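You operate a simulated robot arm through the tools that you are given. There is no shell and no other tool.

You run a simulated robot arm. Do the job below in one go: nothing can be reset, and whatever is moved stays where it is left.

JOB
Try the lamps, reverse and horn on cart 70, then switch it off.
Fine: key on first; leave lamps OFF and the drive at FWD.

Only the result counts: the job must be done as asked and must still hold three seconds after the hand-in. Knocking over, shifting, dropping, spilling or breaking anything else fails it.

ROBOT AND FRAMES
A 7-joint arm with a three-finger gripper, fixed in place. Base frame: the origin is on the floor under the middle of its stand, x ahead of it, y to its left, z up; the work surface is at about z = 300. Lengths are in mm, angles in degrees, forces in N, time in s.
With the tool pointing down near the work surface it reaches from about 100 to 920 mm from the base axis. Its first joint turns from -166.0 to 166.0 degrees. Payload 2.69 kg.
The TCP is the grasp point between the finger pads, 30 mm short of the fingertips. In the tool frame z runs along the fingers and y along their closing line. The gripper opens to 128 mm; its body begins 117 mm behind the TCP.
Orientation is that of the tool frame in the base frame, as a unit quaternion [x, y, z, w]. With the fingers straight down and closing along the base's y, the tool's x points along the base's -x, its y along +y and its z along -z.

CONTROLS
- The arm moves only by the tool drive_tool. Its argument "moves" is a list of rows, each an object (a shift or turn left out is 0, a gripper value left out holds the last) with "travel": the shift along the base's x, y, z in mm, a list of three; "rot": the turn, a rotation vector about the base's x, y, z in degrees, a list of three; "gripper": the closure in counts, from 0 (fully open) to 255 (shut). In form: [{"travel": [tx, ty, tz], "rot": [rx, ry, rz], "gripper": gripper}, ...]. A call has 1 to 20 rows; each row is the pose to reach, as a shift and turn from the pose commanded when the call began. A row lasts 0.2 s, in which the tool goes at most 50 mm and 8.6 degrees; a call with a longer step from one row to the next is refused whole, and so is a gripper value outside its range. A pose out of reach is approached as far as the arm can. The call stops where the force on the tool passes 40 N (or 10 N more than at its start, if that is more) or the arm is blocked; 0.2 s more then pass. Each finger travels about 127 mm/s and halts on what it meets, pressing with about 20 N; the grip force reading is that of the motor and also rises with nothing between the fingers. The clock runs only during rows and for 0.2 s after the last one: add rows that repeat a pose to give the fingers time. The reply holds the time, the measured pose of the TCP, the force on the tool along the base axes, the opening and the grip force, in the units named above and with some noise, with the torque about the TCP (base axes, N m) and any sound that the robot's microphone picked up.
- Cameras (640 x 400 px; columns grow to the right, rows downward): "scene" is fixed at [47.8, 659.8, 1215.2]; the picture's right is [-0.48, -0.88, 0.00], its down [-0.34, 0.19, -0.92] and it looks along [0.81, -0.44, -0.39] (base axes); focal length 351 px, centre (320, 200). "wrist" rides on the gripper at [58, 54, -131] in the tool frame; the picture's right is [-0.68, 0.74, 0.00], its down [-0.62, -0.57, -0.55] and it looks along [-0.40, -0.37, 0.84] (tool axes); focal length 234 px, centre (320, 200). There is no depth. A picture from a camera that has moved, and an enlarged one, comes with that camera's place and axes in the base frame and with its lens. The place of the scene camera against the robot may be out by one fixed shift of up to 18 mm in any direction.
- capture(camera): a new picture of that camera. No time passes.
- slide_trunk(by): moves the trunk up (or, below 0, down) by that many mm; the arm rides with it, the base frame stays. It gives what a move gives, with no picture.
- close_up(camera, box): a new picture of the part [left, top, right, bottom] of that camera's present view, enlarged. No time passes.
- hand_in(): hands the job in; it is judged then, once.

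Places have to be worked out from the pictures, the camera data and where the tool is seen. Open the gripper and draw the arm clear of the work before you hand the job in, unless the task says otherwise.

The tools are called after "Emit:" by a JSON object that holds its "api" and its "payload". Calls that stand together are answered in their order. drive_tool: Moves the arm, as the interface text tells. Its arguments: {"type":"object","properties":{"moves":{"type":"array"}},"required":["moves"]} The other tools are called the same way: slide_trunk (by) moves the trunk up or down; capture (camera) takes a picture; close_up (camera, box) takes an enlarged picture of a part of a camera's view; hand_in () hands the job in.

At the start:

```text
t: 0.0
ee_pos: [562.4, 447.7, 961.7]
ee_rot: [0.0, 1.0, 0.001, -0.001]
contact_force: [0.0, 0.5, -0.5]
ft_torque: [0.0, 0.02, -0.01]
opening: 128.0
grip_force: 0.0
trunk travel left (down, up): [-150.0, 200.0]
```

scene: 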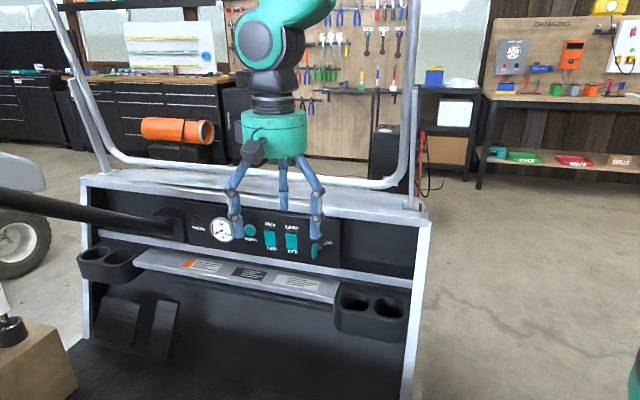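
wrist: 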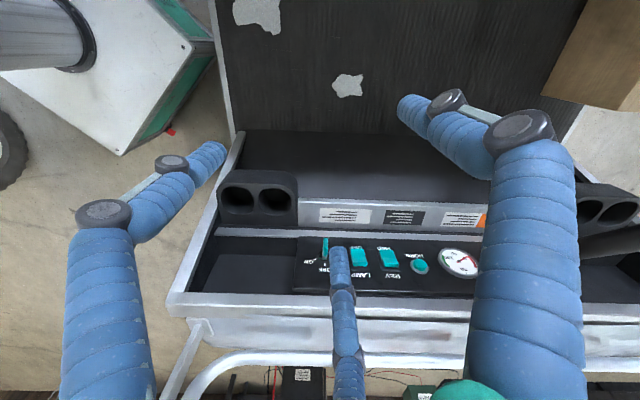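

I start with close looks at the dash panel from both cameras to identify the key, switches, and horn button.

Emit:
{"api": "close_up", "payload": {"camera": "scene", "box": [170, 190, 350, 302]}}

Emit:
{"api": "close_up", "payload": {"camera": "wrist", "box": [280, 190, 500, 328]}}

Emit:
{"api": "close_up", "payload": {"camera": "scene", "box": [60, 160, 440, 400]}}

```text
3.56 times, centred on (260, 246) of scene
camera zoom: at [47.8, 659.8, 1215.2], right [-0.48, -0.88, 0.0], down [-0.34, 0.19, -0.92], along [0.81, -0.44, -0.39], focal length 1249 px, centre (533, 36)
```

zoom: 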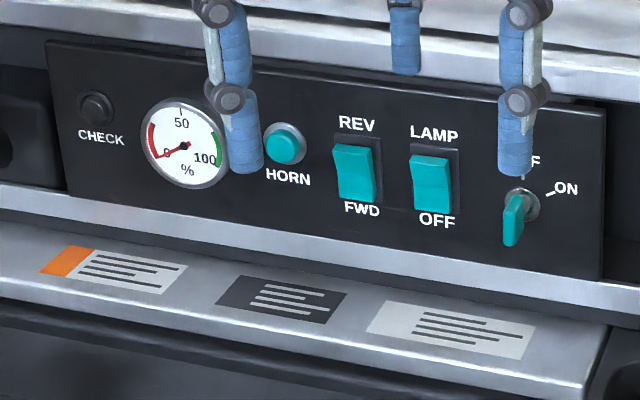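

```text
2.90 times, centred on (390, 259) of wrist
camera zoom: at [503.6, 501.8, 1092.3], right [0.68, 0.74, 0.0], down [0.62, -0.57, 0.55], along [0.4, -0.37, -0.84], focal length 679 px, centre (117, 29)
```

zoom: 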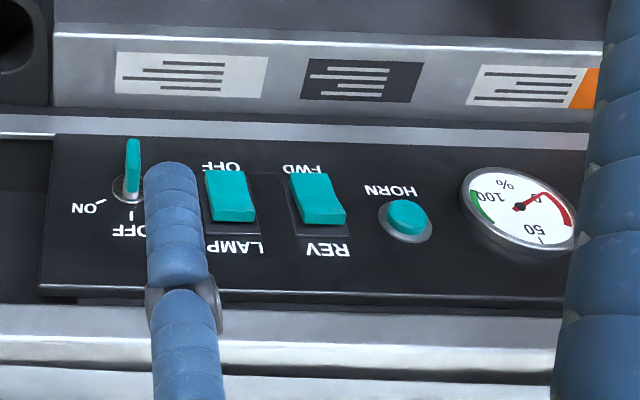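

```text
1.67 times, centred on (250, 280) of scene
camera zoom: at [47.8, 659.8, 1215.2], right [-0.48, -0.88, 0.0], down [-0.34, 0.19, -0.92], along [0.81, -0.44, -0.39], focal length 586 px, centre (437, 67)
```

zoom: 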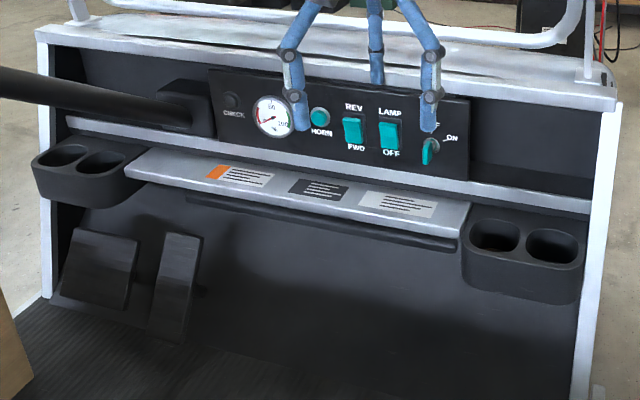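

The panel is roughly vertical, facing about [-0.66, 0.75, 0]. I estimate the key at (800, 245, 712) and the horn at (968, 390, 722). The key tab looks vertical (OFF). I'll swing the tool to face the panel from about 200 mm away, closing the fingers, so I can take better pictures.

Emit:
{"api": "drive_tool", "payload": {"moves": [{"travel": [12, -0.6, -17.8], "rot": [-2.92, -6.47, -2.92], "gripper": 255}, {"travel": [24, -1.2, -35.7], "rot": [-5.85, -12.94, -5.85]}, {"travel": [36, -1.8, -53.5], "rot": [-8.77, -19.4, -8.77]}, {"travel": [48, -2.5, -71.4], "rot": [-11.7, -25.9, -11.7]}, {"travel": [60, -3, -89.2], "rot": [-14.6, -32.3, -14.6]}, {"travel": [72, -3.7, -107], "rot": [-17.5, -38.8, -17.5]}, {"travel": [84, -4.3, -125], "rot": [-20.5, -45.3, -20.5]}, {"travel": [96, -4.9, -142.8], "rot": [-23.4, -51.8, -23.4]}, {"travel": [108, -5.5, -160.6], "rot": [-26.3, -58.2, -26.3]}, {"travel": [120, -6.2, -178.5], "rot": [-29.2, -64.7, -29.2]}, {"travel": [132, -6.8, -196.3], "rot": [-32.2, -71.2, -32.2]}, {"travel": [144, -7.4, -214.2], "rot": [-35.1, -77.6, -35.1]}, {"travel": [156, -8, -232], "rot": [-38, -84.1, -38]}, {"travel": [156, -8, -232], "rot": [-38, -84.1, -38]}]}}

```text
t: 3.0
ee_pos: [718.8, 439.0, 730.1]
ee_rot: [0.29, 0.644, -0.291, 0.645]
contact_force: [-1.2, 0.3, -0.7]
ft_torque: [-0.06, -0.06, 0.0]
opening: 2.3
grip_force: 20.2
trunk travel left (down, up): [-150.0, 200.0]
```

The pose was reached without trouble. Now I take pictures from both cameras.

Emit:
{"api": "capture", "payload": {"camera": "wrist"}}

Emit:
{"api": "capture", "payload": {"camera": "scene"}}

```text
taken
camera wrist: at [671.9, 574.4, 670.5], right [0.55, 0.49, 0.68], down [-0.79, 0.04, 0.61], along [0.27, -0.87, 0.41], focal length 234 px, centre (320, 200)
```

wrist: 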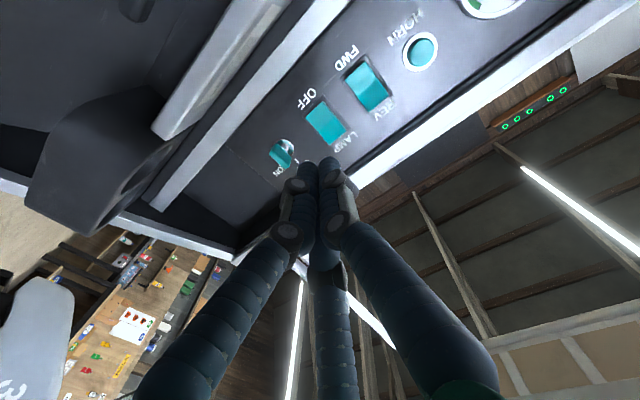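

```text
taken
```

scene: 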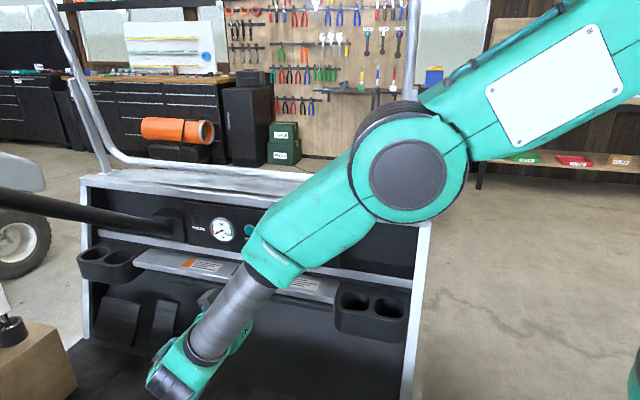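

The wrist camera sees the whole control row. I zoom in to measure the controls.

Emit:
{"api": "close_up", "payload": {"camera": "wrist", "box": [230, 0, 470, 200]}}

Emit:
{"api": "close_up", "payload": {"camera": "wrist", "box": [250, 70, 400, 190]}}

```text
2.00 times, centred on (350, 100) of wrist
camera zoom: at [671.9, 574.4, 670.5], right [0.55, 0.49, 0.68], down [-0.79, 0.04, 0.61], along [0.27, -0.87, 0.41], focal length 468 px, centre (260, 400)
```

zoom: 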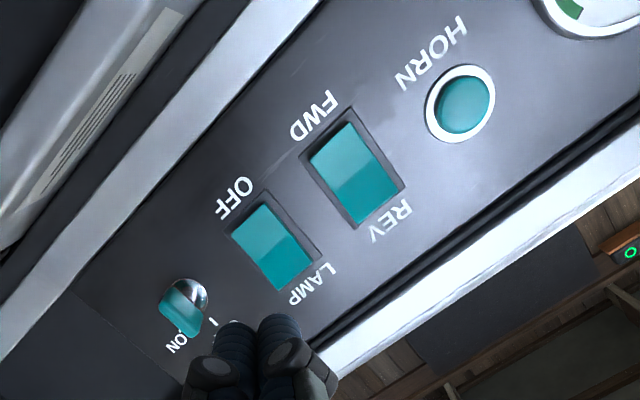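

```text
3.33 times, centred on (325, 130) of wrist
camera zoom: at [671.9, 574.4, 670.5], right [0.55, 0.49, 0.68], down [-0.79, 0.04, 0.61], along [0.27, -0.87, 0.41], focal length 781 px, centre (303, 433)
```

zoom: 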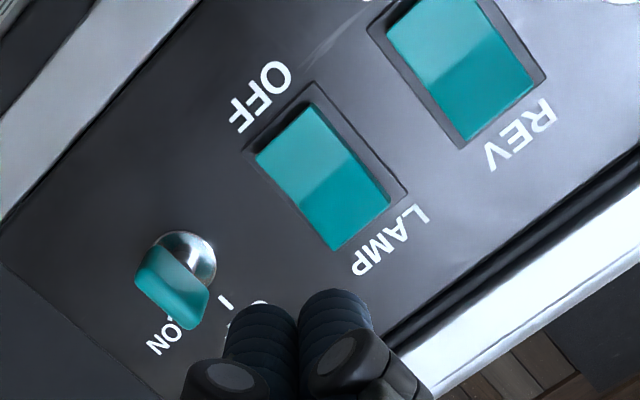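

From the two wrist views I put the controls along the panel direction h=(0.752, 0.660, 0), with the surface at n·P≈-325, n=(-0.660, 0.752, 0):

| Control | x | y | z |
|---|---|---|---|
| Horn | 938 | 392 | 750 |
| REV/FWD | 887 | 353 | 738 |
| LAMP | 840 | 307 | 738 |
| Key | 793 | 259 | 726 |

ON lies about 60° clockwise. I move in front of the key with the fingers part open.

Emit:
{"api": "drive_tool", "payload": {"moves": [{"travel": [-15, -25, -1], "gripper": 140}, {"travel": [-25, -45, -2]}, {"travel": [-12, -75, -3]}, {"travel": [4, -95, -4]}, {"travel": [16, -113.6, -4]}, {"travel": [16, -113.6, -4]}]}}

Emit:
{"api": "capture", "payload": {"camera": "wrist"}}

Emit:
{"api": "close_up", "payload": {"camera": "wrist", "box": [240, 60, 400, 160]}}

```text
t: 4.4
ee_pos: [736.4, 325.7, 726.7]
ee_rot: [0.291, 0.645, -0.291, 0.644]
contact_force: [-0.6, -0.3, -0.6]
ft_torque: [0.0, -0.03, -0.02]
opening: 57.7
grip_force: 0.0
trunk travel left (down, up): [-150.0, 200.0]
```

```text
taken
camera wrist: at [688.8, 459.9, 667.8], right [0.55, 0.49, 0.68], down [-0.79, 0.04, 0.62], along [0.27, -0.87, 0.4], focal length 234 px, centre (320, 200)
```

wrist: 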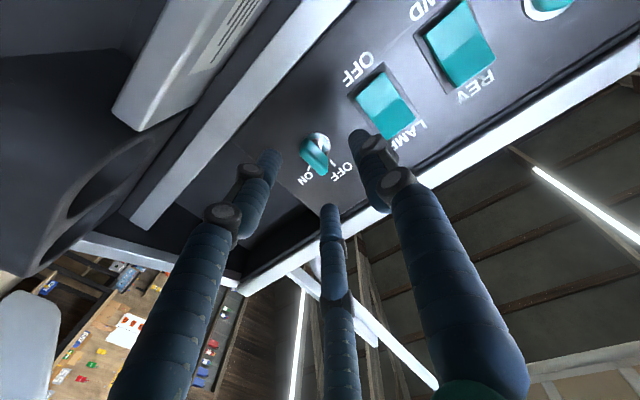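

```text
4.00 times, centred on (320, 110) of wrist
camera zoom: at [688.8, 459.9, 667.8], right [0.55, 0.49, 0.68], down [-0.79, 0.04, 0.62], along [0.27, -0.87, 0.4], focal length 937 px, centre (320, 560)
```

zoom: 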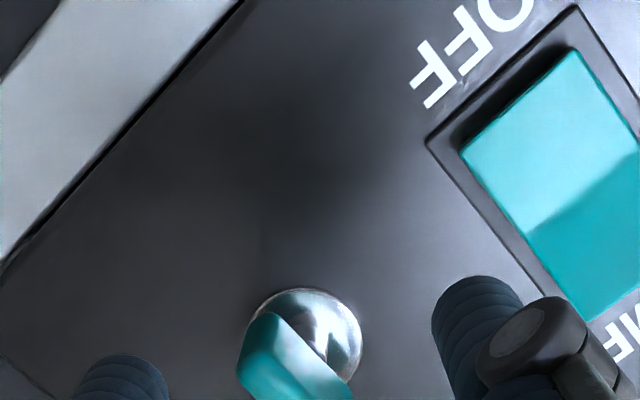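

Emit:
{"api": "close_up", "payload": {"camera": "wrist", "box": [260, 110, 400, 210]}}

Emit:
{"api": "capture", "payload": {"camera": "scene"}}

```text
4.00 times, centred on (330, 160) of wrist
camera zoom: at [688.8, 459.9, 667.8], right [0.55, 0.49, 0.68], down [-0.79, 0.04, 0.62], along [0.27, -0.87, 0.4], focal length 937 px, centre (280, 360)
```

zoom: 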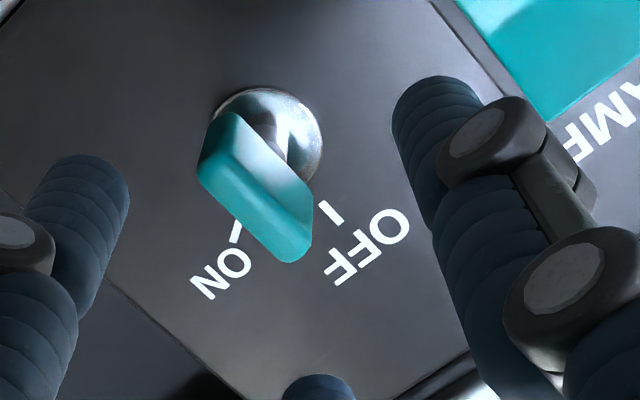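

```text
taken
```

scene: 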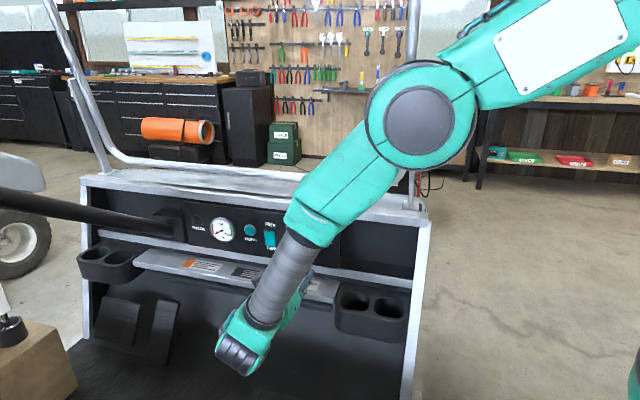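

The key handle is clear now: vertical, standing about 40 mm off the panel on a shaft, with its axis near k≈766, z≈724. I zoom further to fix its outline.

Emit:
{"api": "close_up", "payload": {"camera": "wrist", "box": [296, 124, 360, 164]}}

```text
10.00 times, centred on (328, 144) of wrist
camera zoom: at [688.8, 459.9, 667.8], right [0.55, 0.49, 0.68], down [-0.79, 0.04, 0.62], along [0.27, -0.87, 0.4], focal length 2342 px, centre (240, 760)
```

zoom: 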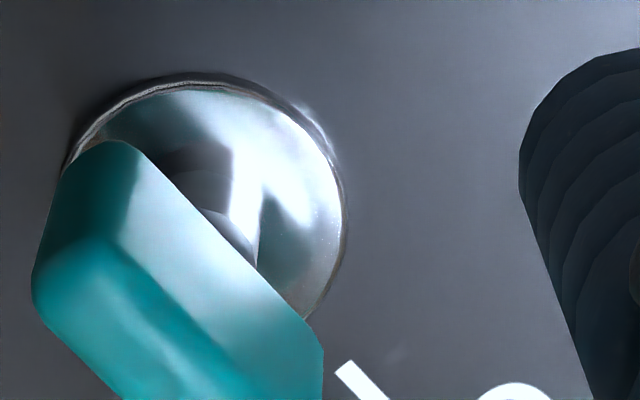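

The handle is about 27 mm tall, 10 mm thick and roughly 20 mm deep, with its outer end near n·P≈-288. I advance slowly until the fingertips surround it, stopping short of the panel, then look before closing.

Emit:
{"api": "drive_tool", "payload": {"moves": [{"travel": [7, -8.7, -1]}, {"travel": [14, -17.5, -2]}, {"travel": [21, -26.2, -2]}, {"travel": [28.3, -35, -2]}, {"travel": [28.3, -35, -2]}]}}

Emit:
{"api": "capture", "payload": {"camera": "wrist"}}

Emit:
{"api": "close_up", "payload": {"camera": "wrist", "box": [250, 100, 410, 200]}}

```text
t: 5.6
ee_pos: [763.7, 290.0, 725.0]
ee_rot: [0.291, 0.644, -0.291, 0.644]
contact_force: [-0.6, -0.5, 0.4]
ft_torque: [-0.01, 0.06, 0.02]
opening: 57.9
grip_force: 0.0
trunk travel left (down, up): [-150.0, 200.0]
```

```text
taken
camera wrist: at [716.6, 425.2, 665.1], right [0.55, 0.49, 0.68], down [-0.79, 0.04, 0.62], along [0.27, -0.87, 0.4], focal length 234 px, centre (320, 200)
```

wrist: 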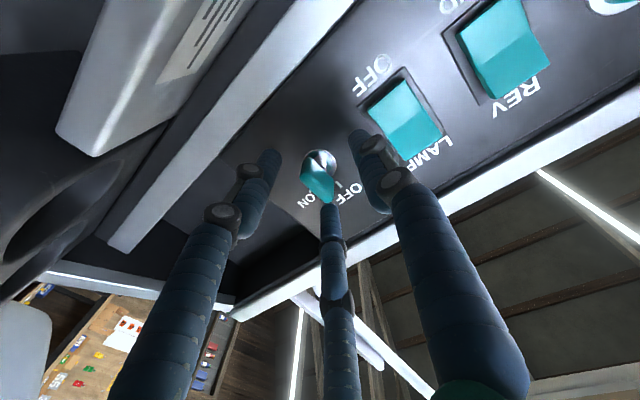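

```text
4.00 times, centred on (330, 150) of wrist
camera zoom: at [716.6, 425.2, 665.1], right [0.55, 0.49, 0.68], down [-0.79, 0.04, 0.62], along [0.27, -0.87, 0.4], focal length 937 px, centre (280, 400)
```

zoom: 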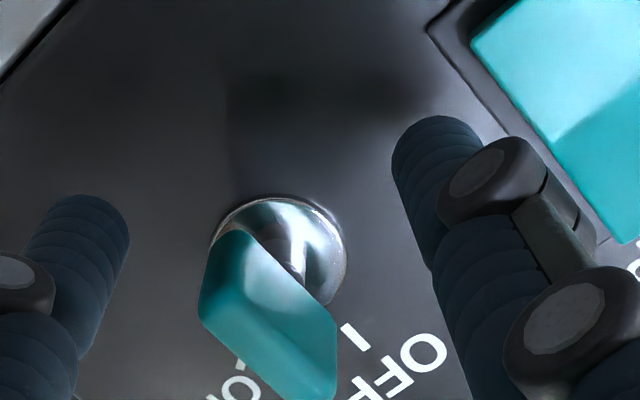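

The handle sits between the three fingers and the tips are about 15–20 mm short of the panel. I close on the handle without moving.

Emit:
{"api": "drive_tool", "payload": {"moves": [{"gripper": 180}, {"gripper": 220}, {"gripper": 255}, {"gripper": 255}]}}

Emit:
{"api": "close_up", "payload": {"camera": "wrist", "box": [250, 100, 410, 200]}}

```text
t: 6.3
ee_pos: [756.9, 282.3, 724.1]
ee_rot: [0.291, 0.642, -0.299, 0.643]
contact_force: [-31.8, -31.1, 19.0]
ft_torque: [0.3, -0.64, -0.53]
opening: 20.2
grip_force: 20.5
trunk travel left (down, up): [-150.0, 200.0]
stopped in row 3: the force on the tool passed its limit at 48 N (the readings are from after the stop); the commanded pose is now the measured one
```

```text
4.00 times, centred on (330, 150) of wrist
camera zoom: at [711.6, 417.2, 662.2], right [0.56, 0.49, 0.67], down [-0.78, 0.05, 0.62], along [0.26, -0.87, 0.41], focal length 937 px, centre (280, 400)
```

zoom: 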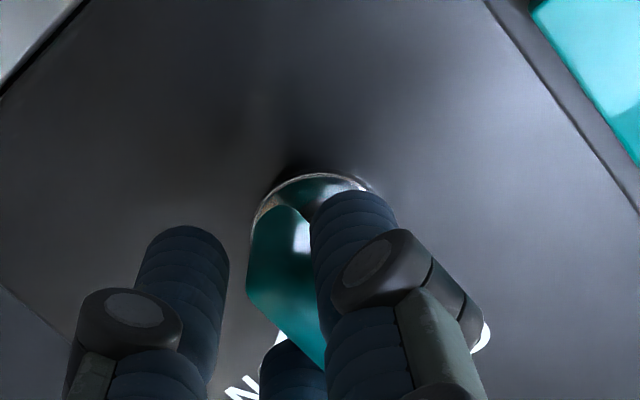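

Closing made contact off-centre: the tool was pushed about 10 mm sideways and stopped at 48 N. I look closer before deciding how to re-centre.

Emit:
{"api": "close_up", "payload": {"camera": "wrist", "box": [285, 130, 381, 190]}}

Emit:
{"api": "capture", "payload": {"camera": "wrist"}}

```text
6.67 times, centred on (333, 160) of wrist
camera zoom: at [711.6, 417.2, 662.2], right [0.56, 0.49, 0.67], down [-0.78, 0.05, 0.62], along [0.26, -0.87, 0.41], focal length 1561 px, centre (233, 467)
```

zoom: 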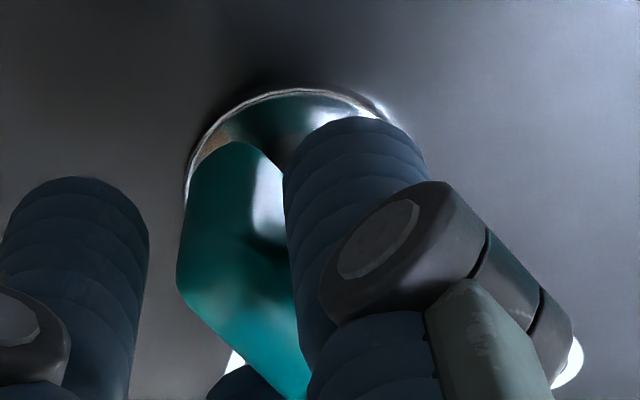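

```text
taken
camera wrist: at [711.6, 417.2, 662.2], right [0.56, 0.49, 0.67], down [-0.78, 0.05, 0.62], along [0.26, -0.87, 0.41], focal length 234 px, centre (320, 200)
```

wrist: 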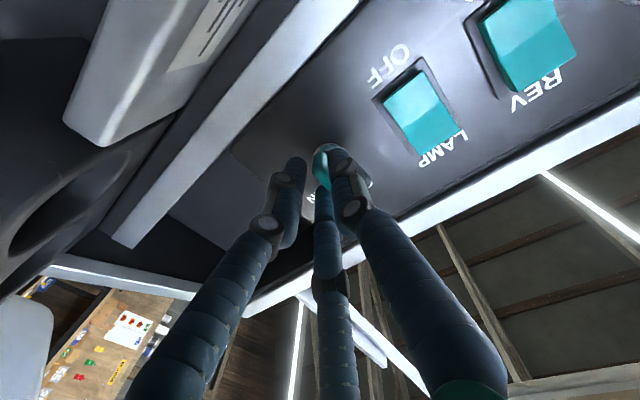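

As the fingers close evenly, the two on the right reach the handle's ends before the thumb reaches its face, so the balanced grip needs the tool about 6 mm right of the key axis. I relax the fingers, set that offset, and remove the small twist.

Emit:
{"api": "drive_tool", "payload": {"moves": [{"gripper": 190}, {"gripper": 190}, {"travel": [2, 1.7, 1], "rot": [0.3, -0.15, 0.35]}, {"travel": [3.8, 3.3, 1.5], "rot": [0.6, -0.3, 0.7]}, {"travel": [3.8, 3.3, 1.5], "rot": [0.6, -0.3, 0.7]}]}}

Emit:
{"api": "close_up", "payload": {"camera": "wrist", "box": [265, 120, 393, 200]}}

```text
t: 7.5
ee_pos: [760.7, 285.5, 719.2]
ee_rot: [0.291, 0.646, -0.291, 0.643]
contact_force: [-8.7, -7.5, 2.4]
ft_torque: [0.05, -0.28, -0.12]
opening: 38.1
grip_force: 3.6
trunk travel left (down, up): [-150.0, 200.0]
stopped in row 5: the force on the tool passed its limit at 59 N (the readings are from after the stop); the commanded pose is now the measured one
```

```text
5.00 times, centred on (329, 160) of wrist
camera zoom: at [712.8, 420.4, 660.6], right [0.55, 0.49, 0.68], down [-0.78, 0.04, 0.62], along [0.28, -0.87, 0.4], focal length 1171 px, centre (275, 400)
```

zoom: 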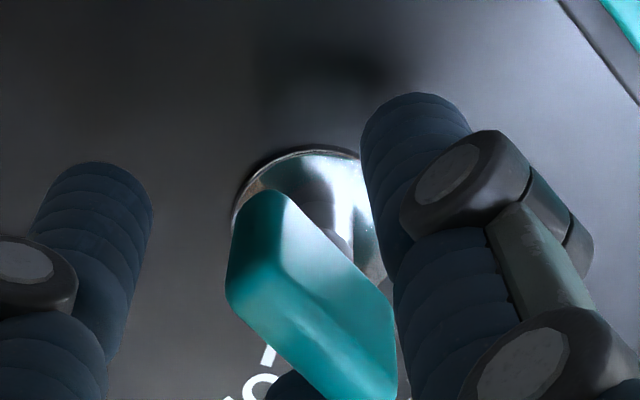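

A second stop came at 59 N, though the force is now low at about 11 N. I hold one row to read the settled state before moving on.

Emit:
{"api": "drive_tool", "payload": {"moves": [{"travel": [0, 0, 0]}]}}

Emit:
{"api": "capture", "payload": {"camera": "wrist"}}

Emit:
{"api": "capture", "payload": {"camera": "scene"}}

```text
t: 7.9
ee_pos: [760.6, 285.0, 718.9]
ee_rot: [0.291, 0.646, -0.291, 0.643]
contact_force: [-10.9, -9.6, 1.4]
ft_torque: [0.15, -0.37, -0.2]
opening: 38.6
grip_force: 4.2
trunk travel left (down, up): [-150.0, 200.0]
```

```text
taken
camera wrist: at [712.9, 420.6, 660.4], right [0.55, 0.49, 0.68], down [-0.78, 0.04, 0.62], along [0.28, -0.87, 0.4], focal length 234 px, centre (320, 200)
```

wrist: 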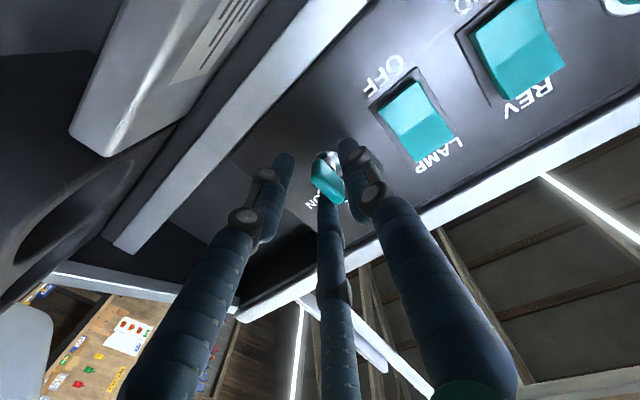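

```text
taken
```

scene: 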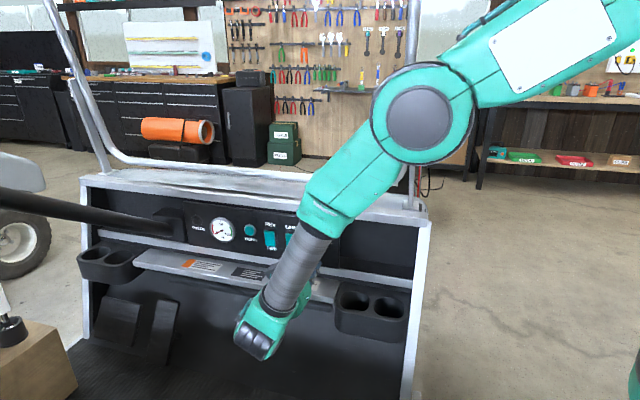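

The steady 14 N push to the right comes from the upper right finger resting on the top of the handle. My image estimate was about 4 mm low, and comparing the key with the fingertips puts the key nearer k≈764, z≈727–728. I open, back off, and re-measure relative to the fingers.

Emit:
{"api": "drive_tool", "payload": {"moves": [{"gripper": 140}, {"gripper": 140}, {"travel": [-6.6, 7.5, 2], "gripper": 140}, {"travel": [-13.2, 15, 4]}, {"travel": [-23, 26.3, 6]}, {"travel": [-33, 37.6, 8]}, {"travel": [-33, 37.6, 8]}]}}

Emit:
{"api": "capture", "payload": {"camera": "wrist"}}

Emit:
{"api": "close_up", "payload": {"camera": "wrist", "box": [250, 110, 410, 210]}}

```text
t: 9.5
ee_pos: [726.2, 324.9, 728.6]
ee_rot: [0.29, 0.646, -0.29, 0.644]
contact_force: [-0.5, -0.1, 0.4]
ft_torque: [0.0, 0.04, 0.01]
opening: 57.7
grip_force: 0.0
trunk travel left (down, up): [-150.0, 200.0]
```

```text
taken
camera wrist: at [679.4, 459.9, 670.0], right [0.55, 0.49, 0.68], down [-0.79, 0.03, 0.62], along [0.28, -0.87, 0.4], focal length 234 px, centre (320, 200)
```

wrist: 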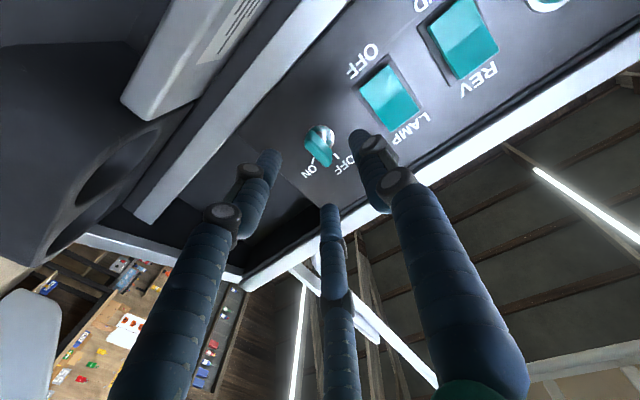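

```text
4.00 times, centred on (330, 160) of wrist
camera zoom: at [679.4, 459.9, 670.0], right [0.55, 0.49, 0.68], down [-0.79, 0.03, 0.62], along [0.28, -0.87, 0.4], focal length 937 px, centre (280, 360)
```

zoom: 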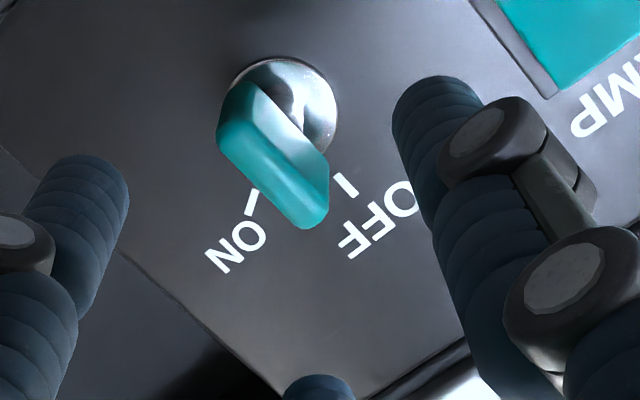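

The key is still at OFF and free of contact. Taking the true centres of the rounded tips, the three fingers sit symmetrically about the tool axis, so the image geometry is sound. I zoom hard on the handle to get its centre and angle precisely.

Emit:
{"api": "close_up", "payload": {"camera": "wrist", "box": [296, 120, 344, 170]}}

```text
8.00 times, centred on (320, 145) of wrist
camera zoom: at [679.4, 459.9, 670.0], right [0.55, 0.49, 0.68], down [-0.79, 0.03, 0.62], along [0.28, -0.87, 0.4], focal length 1873 px, centre (320, 640)
```

zoom: 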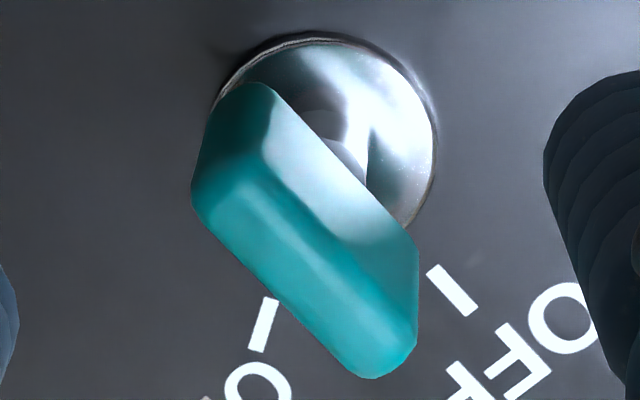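

I estimate the key axis near k≈761–764, z≈726–728, but depth is the weak point. I shift the camera sideways and upward, staying clear of the panel, for proper triangulation.

Emit:
{"api": "drive_tool", "payload": {"moves": [{"travel": [30, 26, 0]}, {"travel": [60, 53, 0]}, {"travel": [75.2, 66, 0]}, {"travel": [75.2, 66, 0]}]}}

Emit:
{"api": "capture", "payload": {"camera": "wrist"}}

Emit:
{"api": "close_up", "payload": {"camera": "wrist", "box": [200, 120, 328, 200]}}

```text
t: 10.5
ee_pos: [803.5, 393.4, 727.9]
ee_rot: [0.292, 0.646, -0.291, 0.643]
contact_force: [0.2, -0.2, 0.3]
ft_torque: [-0.02, -0.03, -0.05]
opening: 57.6
grip_force: 0.0
trunk travel left (down, up): [-150.0, 200.0]
```

```text
taken
camera wrist: at [755.6, 527.3, 668.5], right [0.55, 0.49, 0.68], down [-0.79, 0.03, 0.62], along [0.28, -0.87, 0.4], focal length 234 px, centre (320, 200)
```

wrist: 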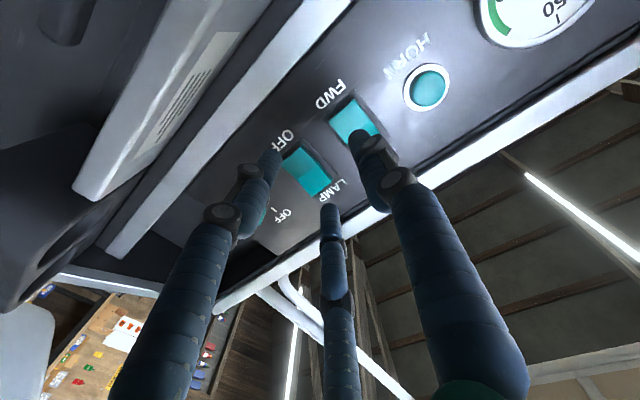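

```text
5.00 times, centred on (264, 160) of wrist
camera zoom: at [755.6, 527.3, 668.5], right [0.55, 0.49, 0.68], down [-0.79, 0.03, 0.62], along [0.28, -0.87, 0.4], focal length 1171 px, centre (600, 400)
```

zoom: 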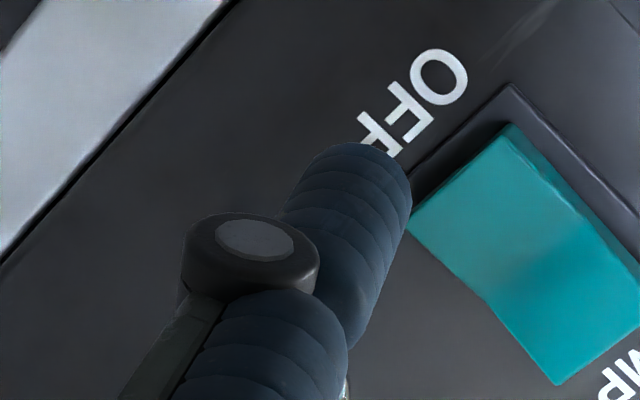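

Finger B hides the key from there. I move the other way, 50 mm right of the key, where it should appear clear of the fingers.

Emit:
{"api": "drive_tool", "payload": {"moves": [{"travel": [-35, -31, 0]}, {"travel": [-70, -62, 0]}, {"travel": [-100, -88, 0]}, {"travel": [-112.8, -98.9, 0]}, {"travel": [-112.8, -98.9, 0]}]}}

Emit:
{"api": "capture", "payload": {"camera": "wrist"}}

Emit:
{"api": "close_up", "payload": {"camera": "wrist", "box": [310, 60, 438, 140]}}

```text
t: 11.7
ee_pos: [690.7, 293.1, 729.0]
ee_rot: [0.291, 0.647, -0.289, 0.643]
contact_force: [-0.4, -0.1, 0.4]
ft_torque: [0.04, 0.04, 0.01]
opening: 57.9
grip_force: 0.1
trunk travel left (down, up): [-150.0, 200.0]
```

```text
taken
camera wrist: at [643.5, 426.6, 669.4], right [0.55, 0.49, 0.68], down [-0.79, 0.03, 0.62], along [0.28, -0.87, 0.4], focal length 234 px, centre (320, 200)
```

wrist: 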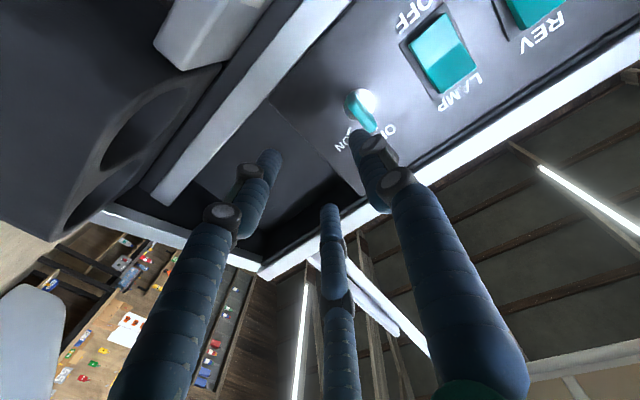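

```text
5.00 times, centred on (374, 100) of wrist
camera zoom: at [643.5, 426.6, 669.4], right [0.55, 0.49, 0.68], down [-0.79, 0.03, 0.62], along [0.28, -0.87, 0.4], focal length 1171 px, centre (50, 700)
```

zoom: 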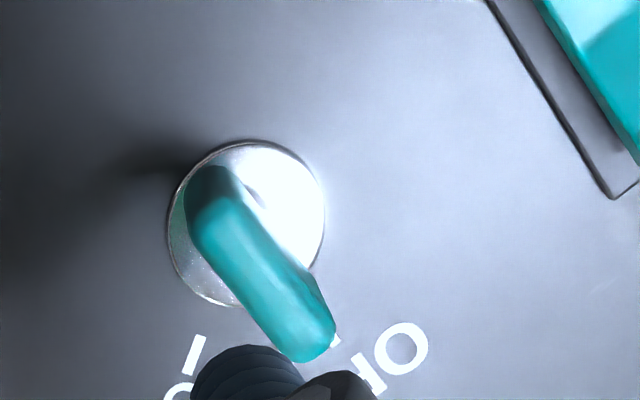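

From these two views the key axis comes out at k≈761, z≈728. The handle's outer face is at n·P≈-300 and the panel at ≈-340. My first grip was about 4 mm too far left, 3 mm too low and too shallow. I move to k=755, z=728 in front of the handle and check.

Emit:
{"api": "drive_tool", "payload": {"moves": [{"travel": [16, 14, 0]}, {"travel": [32.3, 28.4, 0]}, {"travel": [40.5, 19, -0.5]}, {"travel": [48.8, 9.6, -0.5]}, {"travel": [48.8, 9.6, -0.5]}]}}

Emit:
{"api": "close_up", "payload": {"camera": "wrist", "box": [240, 110, 400, 210]}}

```text
t: 12.9
ee_pos: [740.1, 301.0, 727.0]
ee_rot: [0.291, 0.646, -0.29, 0.643]
contact_force: [-0.4, 0.3, -0.4]
ft_torque: [-0.01, 0.0, 0.01]
opening: 57.8
grip_force: 0.0
trunk travel left (down, up): [-150.0, 200.0]
```

```text
4.00 times, centred on (320, 160) of wrist
camera zoom: at [691.0, 435.8, 669.0], right [0.55, 0.49, 0.68], down [-0.79, 0.03, 0.62], along [0.28, -0.87, 0.4], focal length 937 px, centre (320, 360)
```

zoom: 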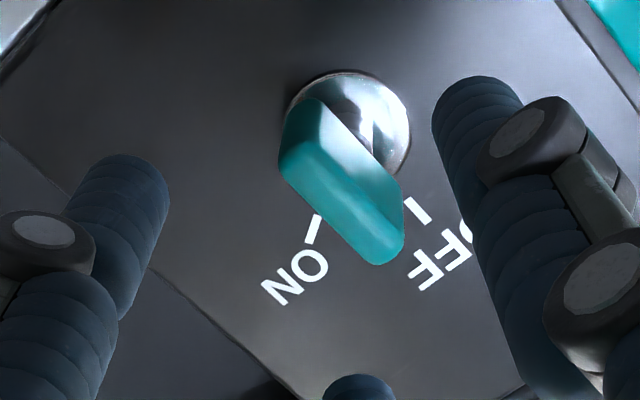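

The handle now sits at tool (0, +7), the offset wanted for a balanced three-finger grip. I go in 33 mm and close gently in steps.

Emit:
{"api": "drive_tool", "payload": {"moves": [{"travel": [7, -8, 0]}, {"travel": [14, -16, 0]}, {"travel": [22.1, -25.2, 0]}, {"travel": [22.1, -25.2, 0], "gripper": 170}, {"travel": [22.1, -25.2, 0], "gripper": 195}, {"travel": [22.1, -25.2, 0], "gripper": 195}]}}

Emit:
{"api": "close_up", "payload": {"camera": "wrist", "box": [260, 110, 388, 190]}}

```text
t: 14.3
ee_pos: [762.5, 276.4, 726.4]
ee_rot: [0.29, 0.646, -0.29, 0.644]
contact_force: [-0.9, 0.1, 0.2]
ft_torque: [0.02, 0.02, -0.01]
opening: 30.0
grip_force: 0.1
trunk travel left (down, up): [-150.0, 200.0]
```

```text
5.00 times, centred on (324, 150) of wrist
camera zoom: at [713.9, 411.5, 668.3], right [0.55, 0.49, 0.68], down [-0.79, 0.03, 0.62], along [0.28, -0.87, 0.4], focal length 1171 px, centre (300, 450)
```

zoom: 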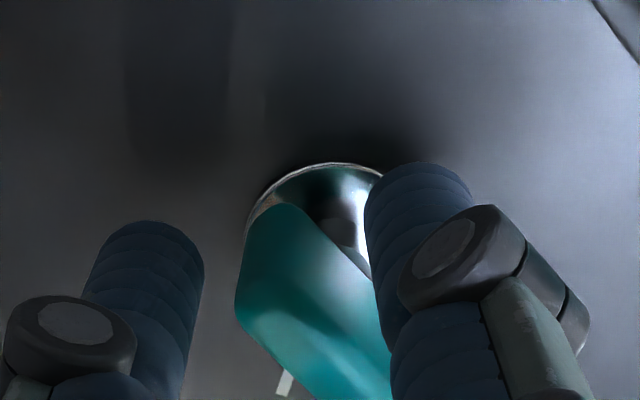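

There is no contact yet at 30 mm opening and the handle is well framed. I keep closing in small steps.

Emit:
{"api": "drive_tool", "payload": {"moves": [{"gripper": 203}, {"gripper": 210}, {"gripper": 210}]}}

Emit:
{"api": "close_up", "payload": {"camera": "wrist", "box": [260, 110, 388, 190]}}

```text
t: 15.1
ee_pos: [761.5, 277.2, 726.7]
ee_rot: [0.29, 0.646, -0.29, 0.644]
contact_force: [-0.2, 1.0, 0.5]
ft_torque: [0.02, 0.01, 0.02]
opening: 22.3
grip_force: 0.1
trunk travel left (down, up): [-150.0, 200.0]
```

```text
5.00 times, centred on (324, 150) of wrist
camera zoom: at [713.9, 411.5, 668.3], right [0.55, 0.49, 0.68], down [-0.79, 0.03, 0.62], along [0.28, -0.87, 0.4], focal length 1171 px, centre (300, 450)
```

zoom: 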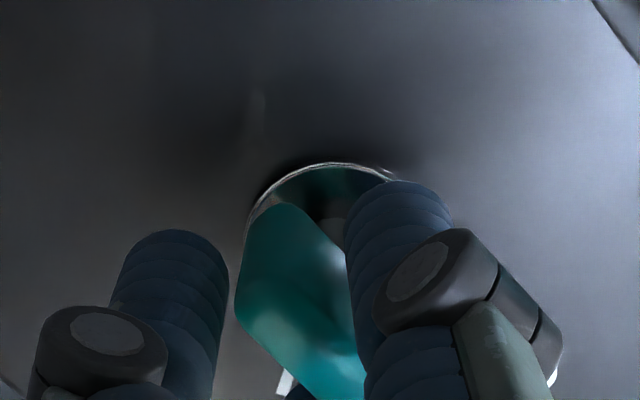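

Still no contact at 22 mm, with the fingers close around the handle. I close a little more.

Emit:
{"api": "drive_tool", "payload": {"moves": [{"gripper": 216}, {"gripper": 222}, {"gripper": 222}]}}

Emit:
{"api": "close_up", "payload": {"camera": "wrist", "box": [260, 110, 388, 190]}}

```text
t: 15.9
ee_pos: [761.5, 277.5, 727.4]
ee_rot: [0.291, 0.646, -0.29, 0.644]
contact_force: [6.2, 0.1, -0.5]
ft_torque: [0.15, -0.04, 1.22]
opening: 19.4
grip_force: 44.0
trunk travel left (down, up): [-150.0, 200.0]
```

```text
5.00 times, centred on (324, 150) of wrist
camera zoom: at [714.2, 411.8, 668.4], right [0.55, 0.49, 0.68], down [-0.79, 0.03, 0.62], along [0.28, -0.87, 0.4], focal length 1171 px, centre (300, 450)
```

zoom: 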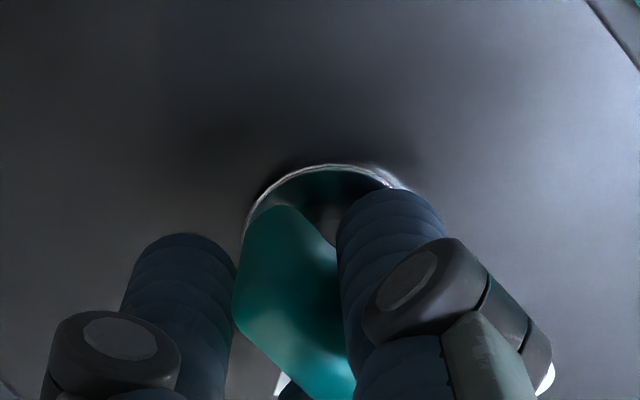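

The grip is balanced: 44 N grip with only 6 N external force. I turn the key 60° clockwise about its own axis, in 7.5° steps with the TCP following the axis offset.

Emit:
{"api": "drive_tool", "payload": {"moves": [{"travel": [0, 0, -0.8], "rot": [4.96, -5.63, 0]}, {"travel": [0.2, 0.1, -1.5], "rot": [9.9, -11.25, 0]}, {"travel": [0.3, 0.3, -2.3], "rot": [14.9, -16.9, 0]}, {"travel": [0.6, 0.5, -3.0], "rot": [19.8, -22.5, 0]}, {"travel": [0.9, 0.8, -3.6], "rot": [24.8, -28.1, 0]}, {"travel": [1.3, 1.1, -4.2], "rot": [29.7, -33.75, 0]}, {"travel": [1.7, 1.5, -4.7], "rot": [34.7, -39.4, 0]}, {"travel": [2.2, 1.9, -5.1], "rot": [39.7, -45, 0]}, {"travel": [2.2, 1.9, -5.1], "rot": [39.7, -45, 0]}]}}

Emit:
{"api": "capture", "payload": {"camera": "wrist"}}

Emit:
{"api": "capture", "payload": {"camera": "scene"}}

```text
t: 16.8
ee_pos: [763.4, 278.4, 724.0]
ee_rot: [0.425, 0.565, -0.138, 0.694]
contact_force: [2.9, -2.7, 1.8]
ft_torque: [-0.22, -0.21, 1.18]
opening: 19.1
grip_force: 44.3
trunk travel left (down, up): [-150.0, 200.0]
stopped in row 4: the force on the tool passed its limit at 49 N (the readings are from after the stop); the commanded pose is now the measured one
```

```text
taken
camera wrist: at [729.0, 425.2, 695.0], right [0.28, 0.25, 0.93], down [-0.94, -0.11, 0.31], along [0.18, -0.96, 0.2], focal length 234 px, centre (320, 200)
```

wrist: 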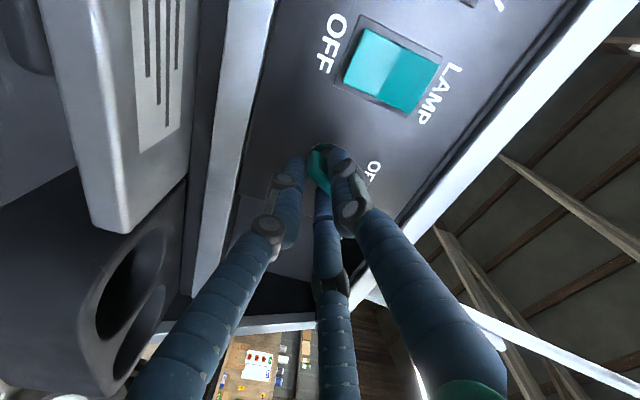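

```text
taken
```

scene: 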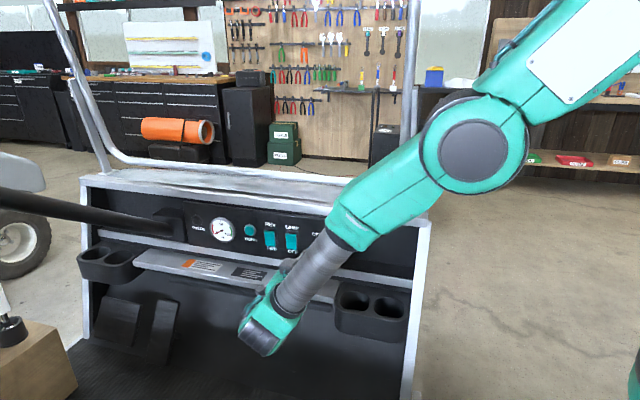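

It turned about 26° before a brief 49 N spike, and the force is only about 4 N now. I continue the arc in slower 4° steps.

Emit:
{"api": "drive_tool", "payload": {"moves": [{"travel": [0.1, 0.1, -0.4], "rot": [2.9, -3.3, 0]}, {"travel": [0.3, 0.3, -0.75], "rot": [5.6, -6.3, 0]}, {"travel": [0.5, 0.4, -1.1], "rot": [8.2, -9.3, 0]}, {"travel": [0.7, 0.6, -1.4], "rot": [10.9, -12.3, 0]}, {"travel": [0.9, 0.8, -1.7], "rot": [13.5, -15.3, 0]}, {"travel": [1.15, 1.0, -2.0], "rot": [16.2, -18.3, 0]}, {"travel": [1.4, 1.2, -2.2], "rot": [18.9, -21.2, 0]}, {"travel": [1.65, 1.45, -2.45], "rot": [21.5, -24.2, 0]}, {"travel": [1.8, 1.55, -2.55], "rot": [22.8, -25.7, 0]}, {"travel": [1.8, 1.55, -2.55], "rot": [22.8, -25.7, 0]}]}}

Emit:
{"api": "close_up", "payload": {"camera": "wrist", "box": [240, 90, 400, 210]}}

Emit:
{"api": "close_up", "payload": {"camera": "scene", "box": [170, 190, 350, 302]}}

```text
t: 19.0
ee_pos: [763.4, 277.6, 725.3]
ee_rot: [0.445, 0.549, -0.111, 0.699]
contact_force: [14.3, 1.4, 8.4]
ft_torque: [-0.53, -0.53, 1.39]
opening: 18.5
grip_force: 43.9
out of reach, approached as far as the arm can: row 2, 3, 4, 5, 6, 7, 8, 9, 10
trunk travel left (down, up): [-150.0, 200.0]
```

```text
3.33 times, centred on (320, 150) of wrist
camera zoom: at [730.8, 426.8, 700.4], right [0.22, 0.2, 0.95], down [-0.96, -0.12, 0.25], along [0.17, -0.97, 0.16], focal length 781 px, centre (320, 367)
```

zoom: 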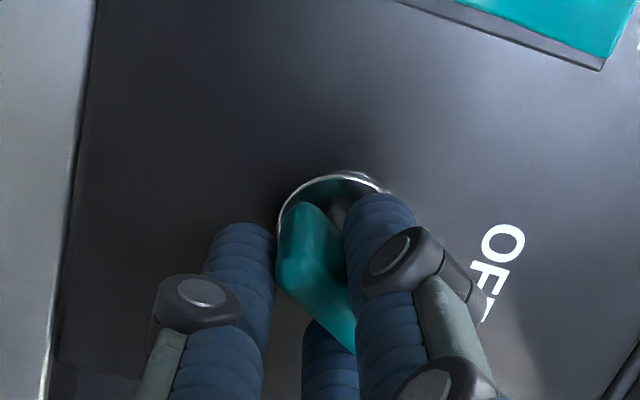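

```text
3.56 times, centred on (260, 246) of scene
camera zoom: at [47.8, 659.8, 1215.2], right [-0.48, -0.88, 0.0], down [-0.34, 0.19, -0.92], along [0.81, -0.44, -0.39], focal length 1249 px, centre (533, 36)
```

zoom: 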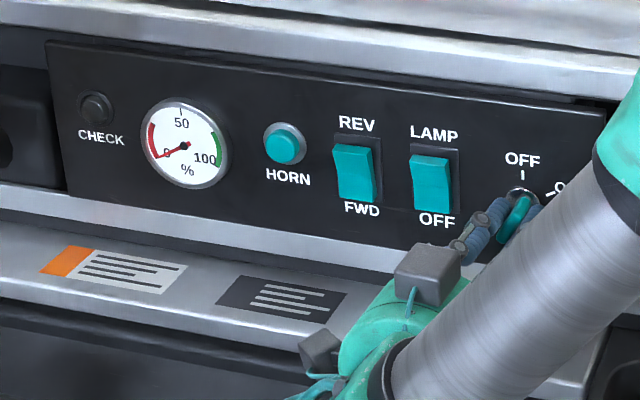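

The last joint reaches its limit at about +30° of roll, so the key is only half turned. I bring it back toward OFF and check the roll. Then I'll regrip with the tool rolled −60°, where the finger layout mirrors, so a full 60° turn fits.

Emit:
{"api": "drive_tool", "payload": {"moves": [{"travel": [-0.2, -0.2, 0.5], "rot": [-4, 4.5, 0]}, {"travel": [-0.4, -0.4, 1.0], "rot": [-8, 9, 0]}, {"travel": [-0.7, -0.6, 1.5], "rot": [-12, 13.5, 0]}, {"travel": [-0.9, -0.8, 2.0], "rot": [-16, 18, 0]}, {"travel": [-1.2, -1.0, 2.5], "rot": [-19.9, 22.4, 0]}, {"travel": [-1.2, -1.0, 2.5], "rot": [-19.9, 22.4, 0]}]}}

Emit:
{"api": "close_up", "payload": {"camera": "scene", "box": [260, 190, 360, 270]}}

```text
t: 20.4
ee_pos: [761.0, 277.1, 726.2]
ee_rot: [0.289, 0.646, -0.288, 0.645]
contact_force: [26.1, 10.8, 10.4]
ft_torque: [-0.17, -0.32, 1.56]
opening: 19.1
grip_force: 43.9
trunk travel left (down, up): [-150.0, 200.0]
```

```text
5.00 times, centred on (310, 230) of scene
camera zoom: at [47.8, 659.8, 1215.2], right [-0.48, -0.88, 0.0], down [-0.34, 0.19, -0.92], along [0.81, -0.44, -0.39], focal length 1756 px, centre (370, 50)
```

zoom: 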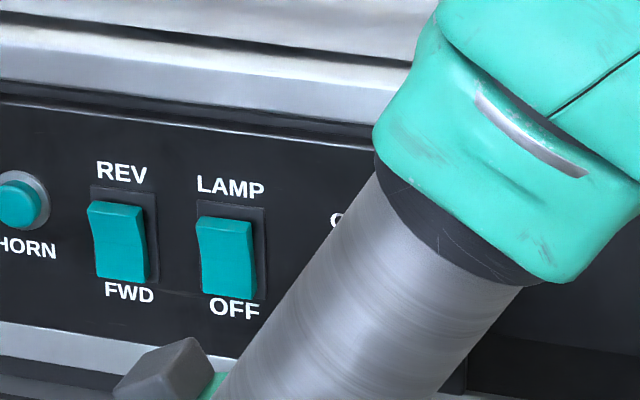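

The roll is back to nominal and the key is at OFF. I open, back off 35 mm, and roll the tool −60° while shifting to the mirrored offset (k≈767).

Emit:
{"api": "drive_tool", "payload": {"moves": [{"gripper": 200}, {"gripper": 140}, {"gripper": 140}, {"travel": [-8, 9, 0]}, {"travel": [-16, 18, 0]}, {"travel": [-23.1, 26.3, 0]}, {"travel": [-22, 27.2, 0], "rot": [-4.96, 5.63, 0]}, {"travel": [-21, 28.1, 0], "rot": [-9.9, 11.25, 0]}, {"travel": [-20, 29, 0], "rot": [-14.9, 16.9, 0]}, {"travel": [-19, 29.9, 0], "rot": [-19.8, 22.5, 0]}, {"travel": [-17.8, 30.9, 0], "rot": [-24.8, 28.1, 0]}, {"travel": [-16.6, 31.9, 0], "rot": [-29.7, 33.75, 0]}, {"travel": [-15.4, 33, 0], "rot": [-34.7, 39.4, 0]}, {"travel": [-14.2, 34.1, 0], "rot": [-39.7, 45, 0]}, {"travel": [-14.2, 34.1, 0], "rot": [-39.7, 45, 0]}]}}

Emit:
{"api": "capture", "payload": {"camera": "wrist"}}

Emit:
{"api": "close_up", "payload": {"camera": "wrist", "box": [240, 100, 400, 200]}}

```text
t: 23.6
ee_pos: [748.1, 311.5, 727.3]
ee_rot: [-0.071, 0.706, -0.571, 0.413]
contact_force: [0.0, -0.4, 0.0]
ft_torque: [0.01, -0.02, 0.01]
opening: 57.7
grip_force: 0.0
trunk travel left (down, up): [-150.0, 200.0]
```

```text
taken
camera wrist: at [641.1, 393.9, 651.3], right [0.71, 0.63, -0.3], down [-0.17, 0.57, 0.8], along [0.68, -0.52, 0.52], focal length 234 px, centre (320, 200)
```

wrist: 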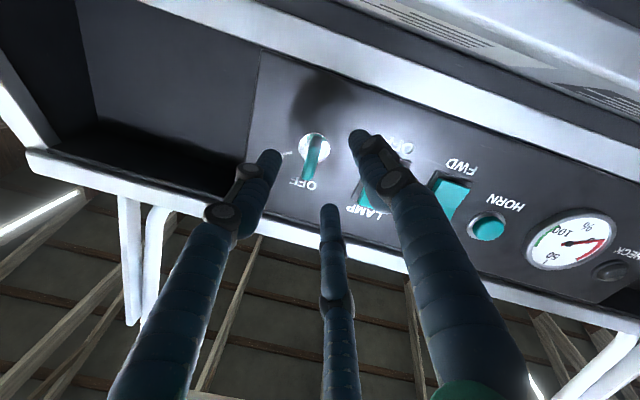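

```text
4.00 times, centred on (320, 150) of wrist
camera zoom: at [641.1, 393.9, 651.3], right [0.71, 0.63, -0.3], down [-0.17, 0.57, 0.8], along [0.68, -0.52, 0.52], focal length 937 px, centre (320, 400)
```

zoom: 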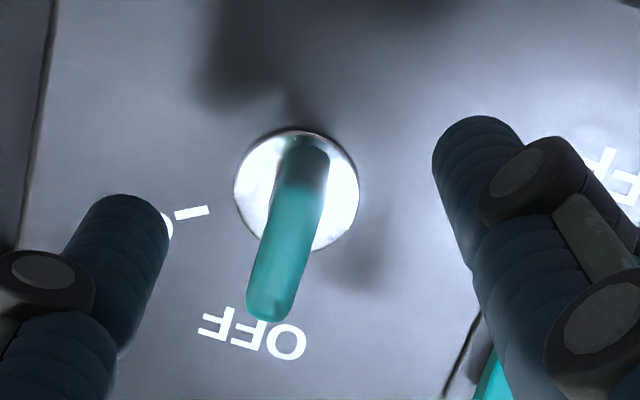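

The key still points at OFF. The handle lies 6.5 mm right of the tool axis and level with it, which is the mirrored balanced offset. I advance and close in small steps.

Emit:
{"api": "drive_tool", "payload": {"moves": [{"travel": [8, -9, 0]}, {"travel": [16, -18, 0]}, {"travel": [23.4, -26.7, 0]}, {"travel": [23.4, -26.7, 0], "gripper": 180}, {"travel": [23.4, -26.7, 0], "gripper": 200}, {"travel": [23.4, -26.7, 0], "gripper": 210}, {"travel": [23.4, -26.7, 0], "gripper": 216}, {"travel": [23.4, -26.7, 0], "gripper": 222}, {"travel": [23.4, -26.7, 0], "gripper": 222}]}}

Emit:
{"api": "close_up", "payload": {"camera": "wrist", "box": [260, 110, 388, 190]}}

```text
t: 25.6
ee_pos: [771.3, 282.6, 726.3]
ee_rot: [-0.071, 0.706, -0.572, 0.412]
contact_force: [-3.5, -6.2, 0.6]
ft_torque: [-0.08, -0.05, 0.01]
opening: 22.2
grip_force: 4.5
trunk travel left (down, up): [-150.0, 200.0]
```

```text
5.00 times, centred on (324, 150) of wrist
camera zoom: at [664.7, 366.4, 650.8], right [0.71, 0.63, -0.3], down [-0.17, 0.57, 0.8], along [0.68, -0.52, 0.52], focal length 1171 px, centre (300, 450)
```

zoom: 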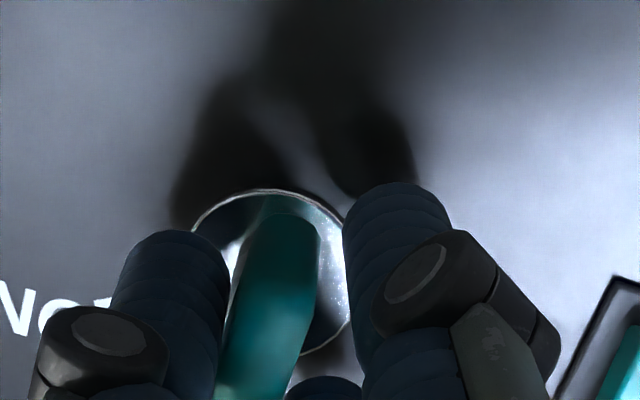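

The right-hand finger touches the face first, so I shift 1.5 mm right and close a bit further.

Emit:
{"api": "drive_tool", "payload": {"moves": [{"travel": [-1.1, -1.0, 0]}, {"travel": [-1.1, -1.0, 0], "gripper": 226}, {"travel": [-1.1, -1.0, 0], "gripper": 230}, {"travel": [-1.1, -1.0, 0], "gripper": 230}]}}

Emit:
{"api": "close_up", "payload": {"camera": "wrist", "box": [260, 110, 388, 190]}}

```text
t: 26.6
ee_pos: [769.3, 281.5, 726.2]
ee_rot: [-0.072, 0.706, -0.571, 0.412]
contact_force: [-3.8, -10.1, 0.3]
ft_torque: [0.09, 0.05, 1.19]
opening: 19.1
grip_force: 43.7
trunk travel left (down, up): [-150.0, 200.0]
```

```text
5.00 times, centred on (324, 150) of wrist
camera zoom: at [663.8, 365.6, 650.9], right [0.71, 0.63, -0.3], down [-0.17, 0.57, 0.8], along [0.68, -0.52, 0.52], focal length 1171 px, centre (300, 450)
```

zoom: 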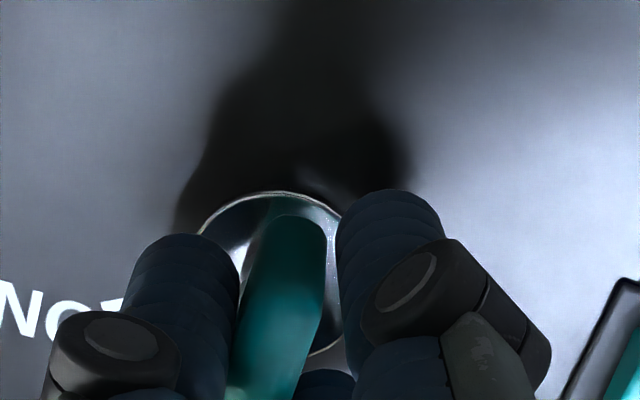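

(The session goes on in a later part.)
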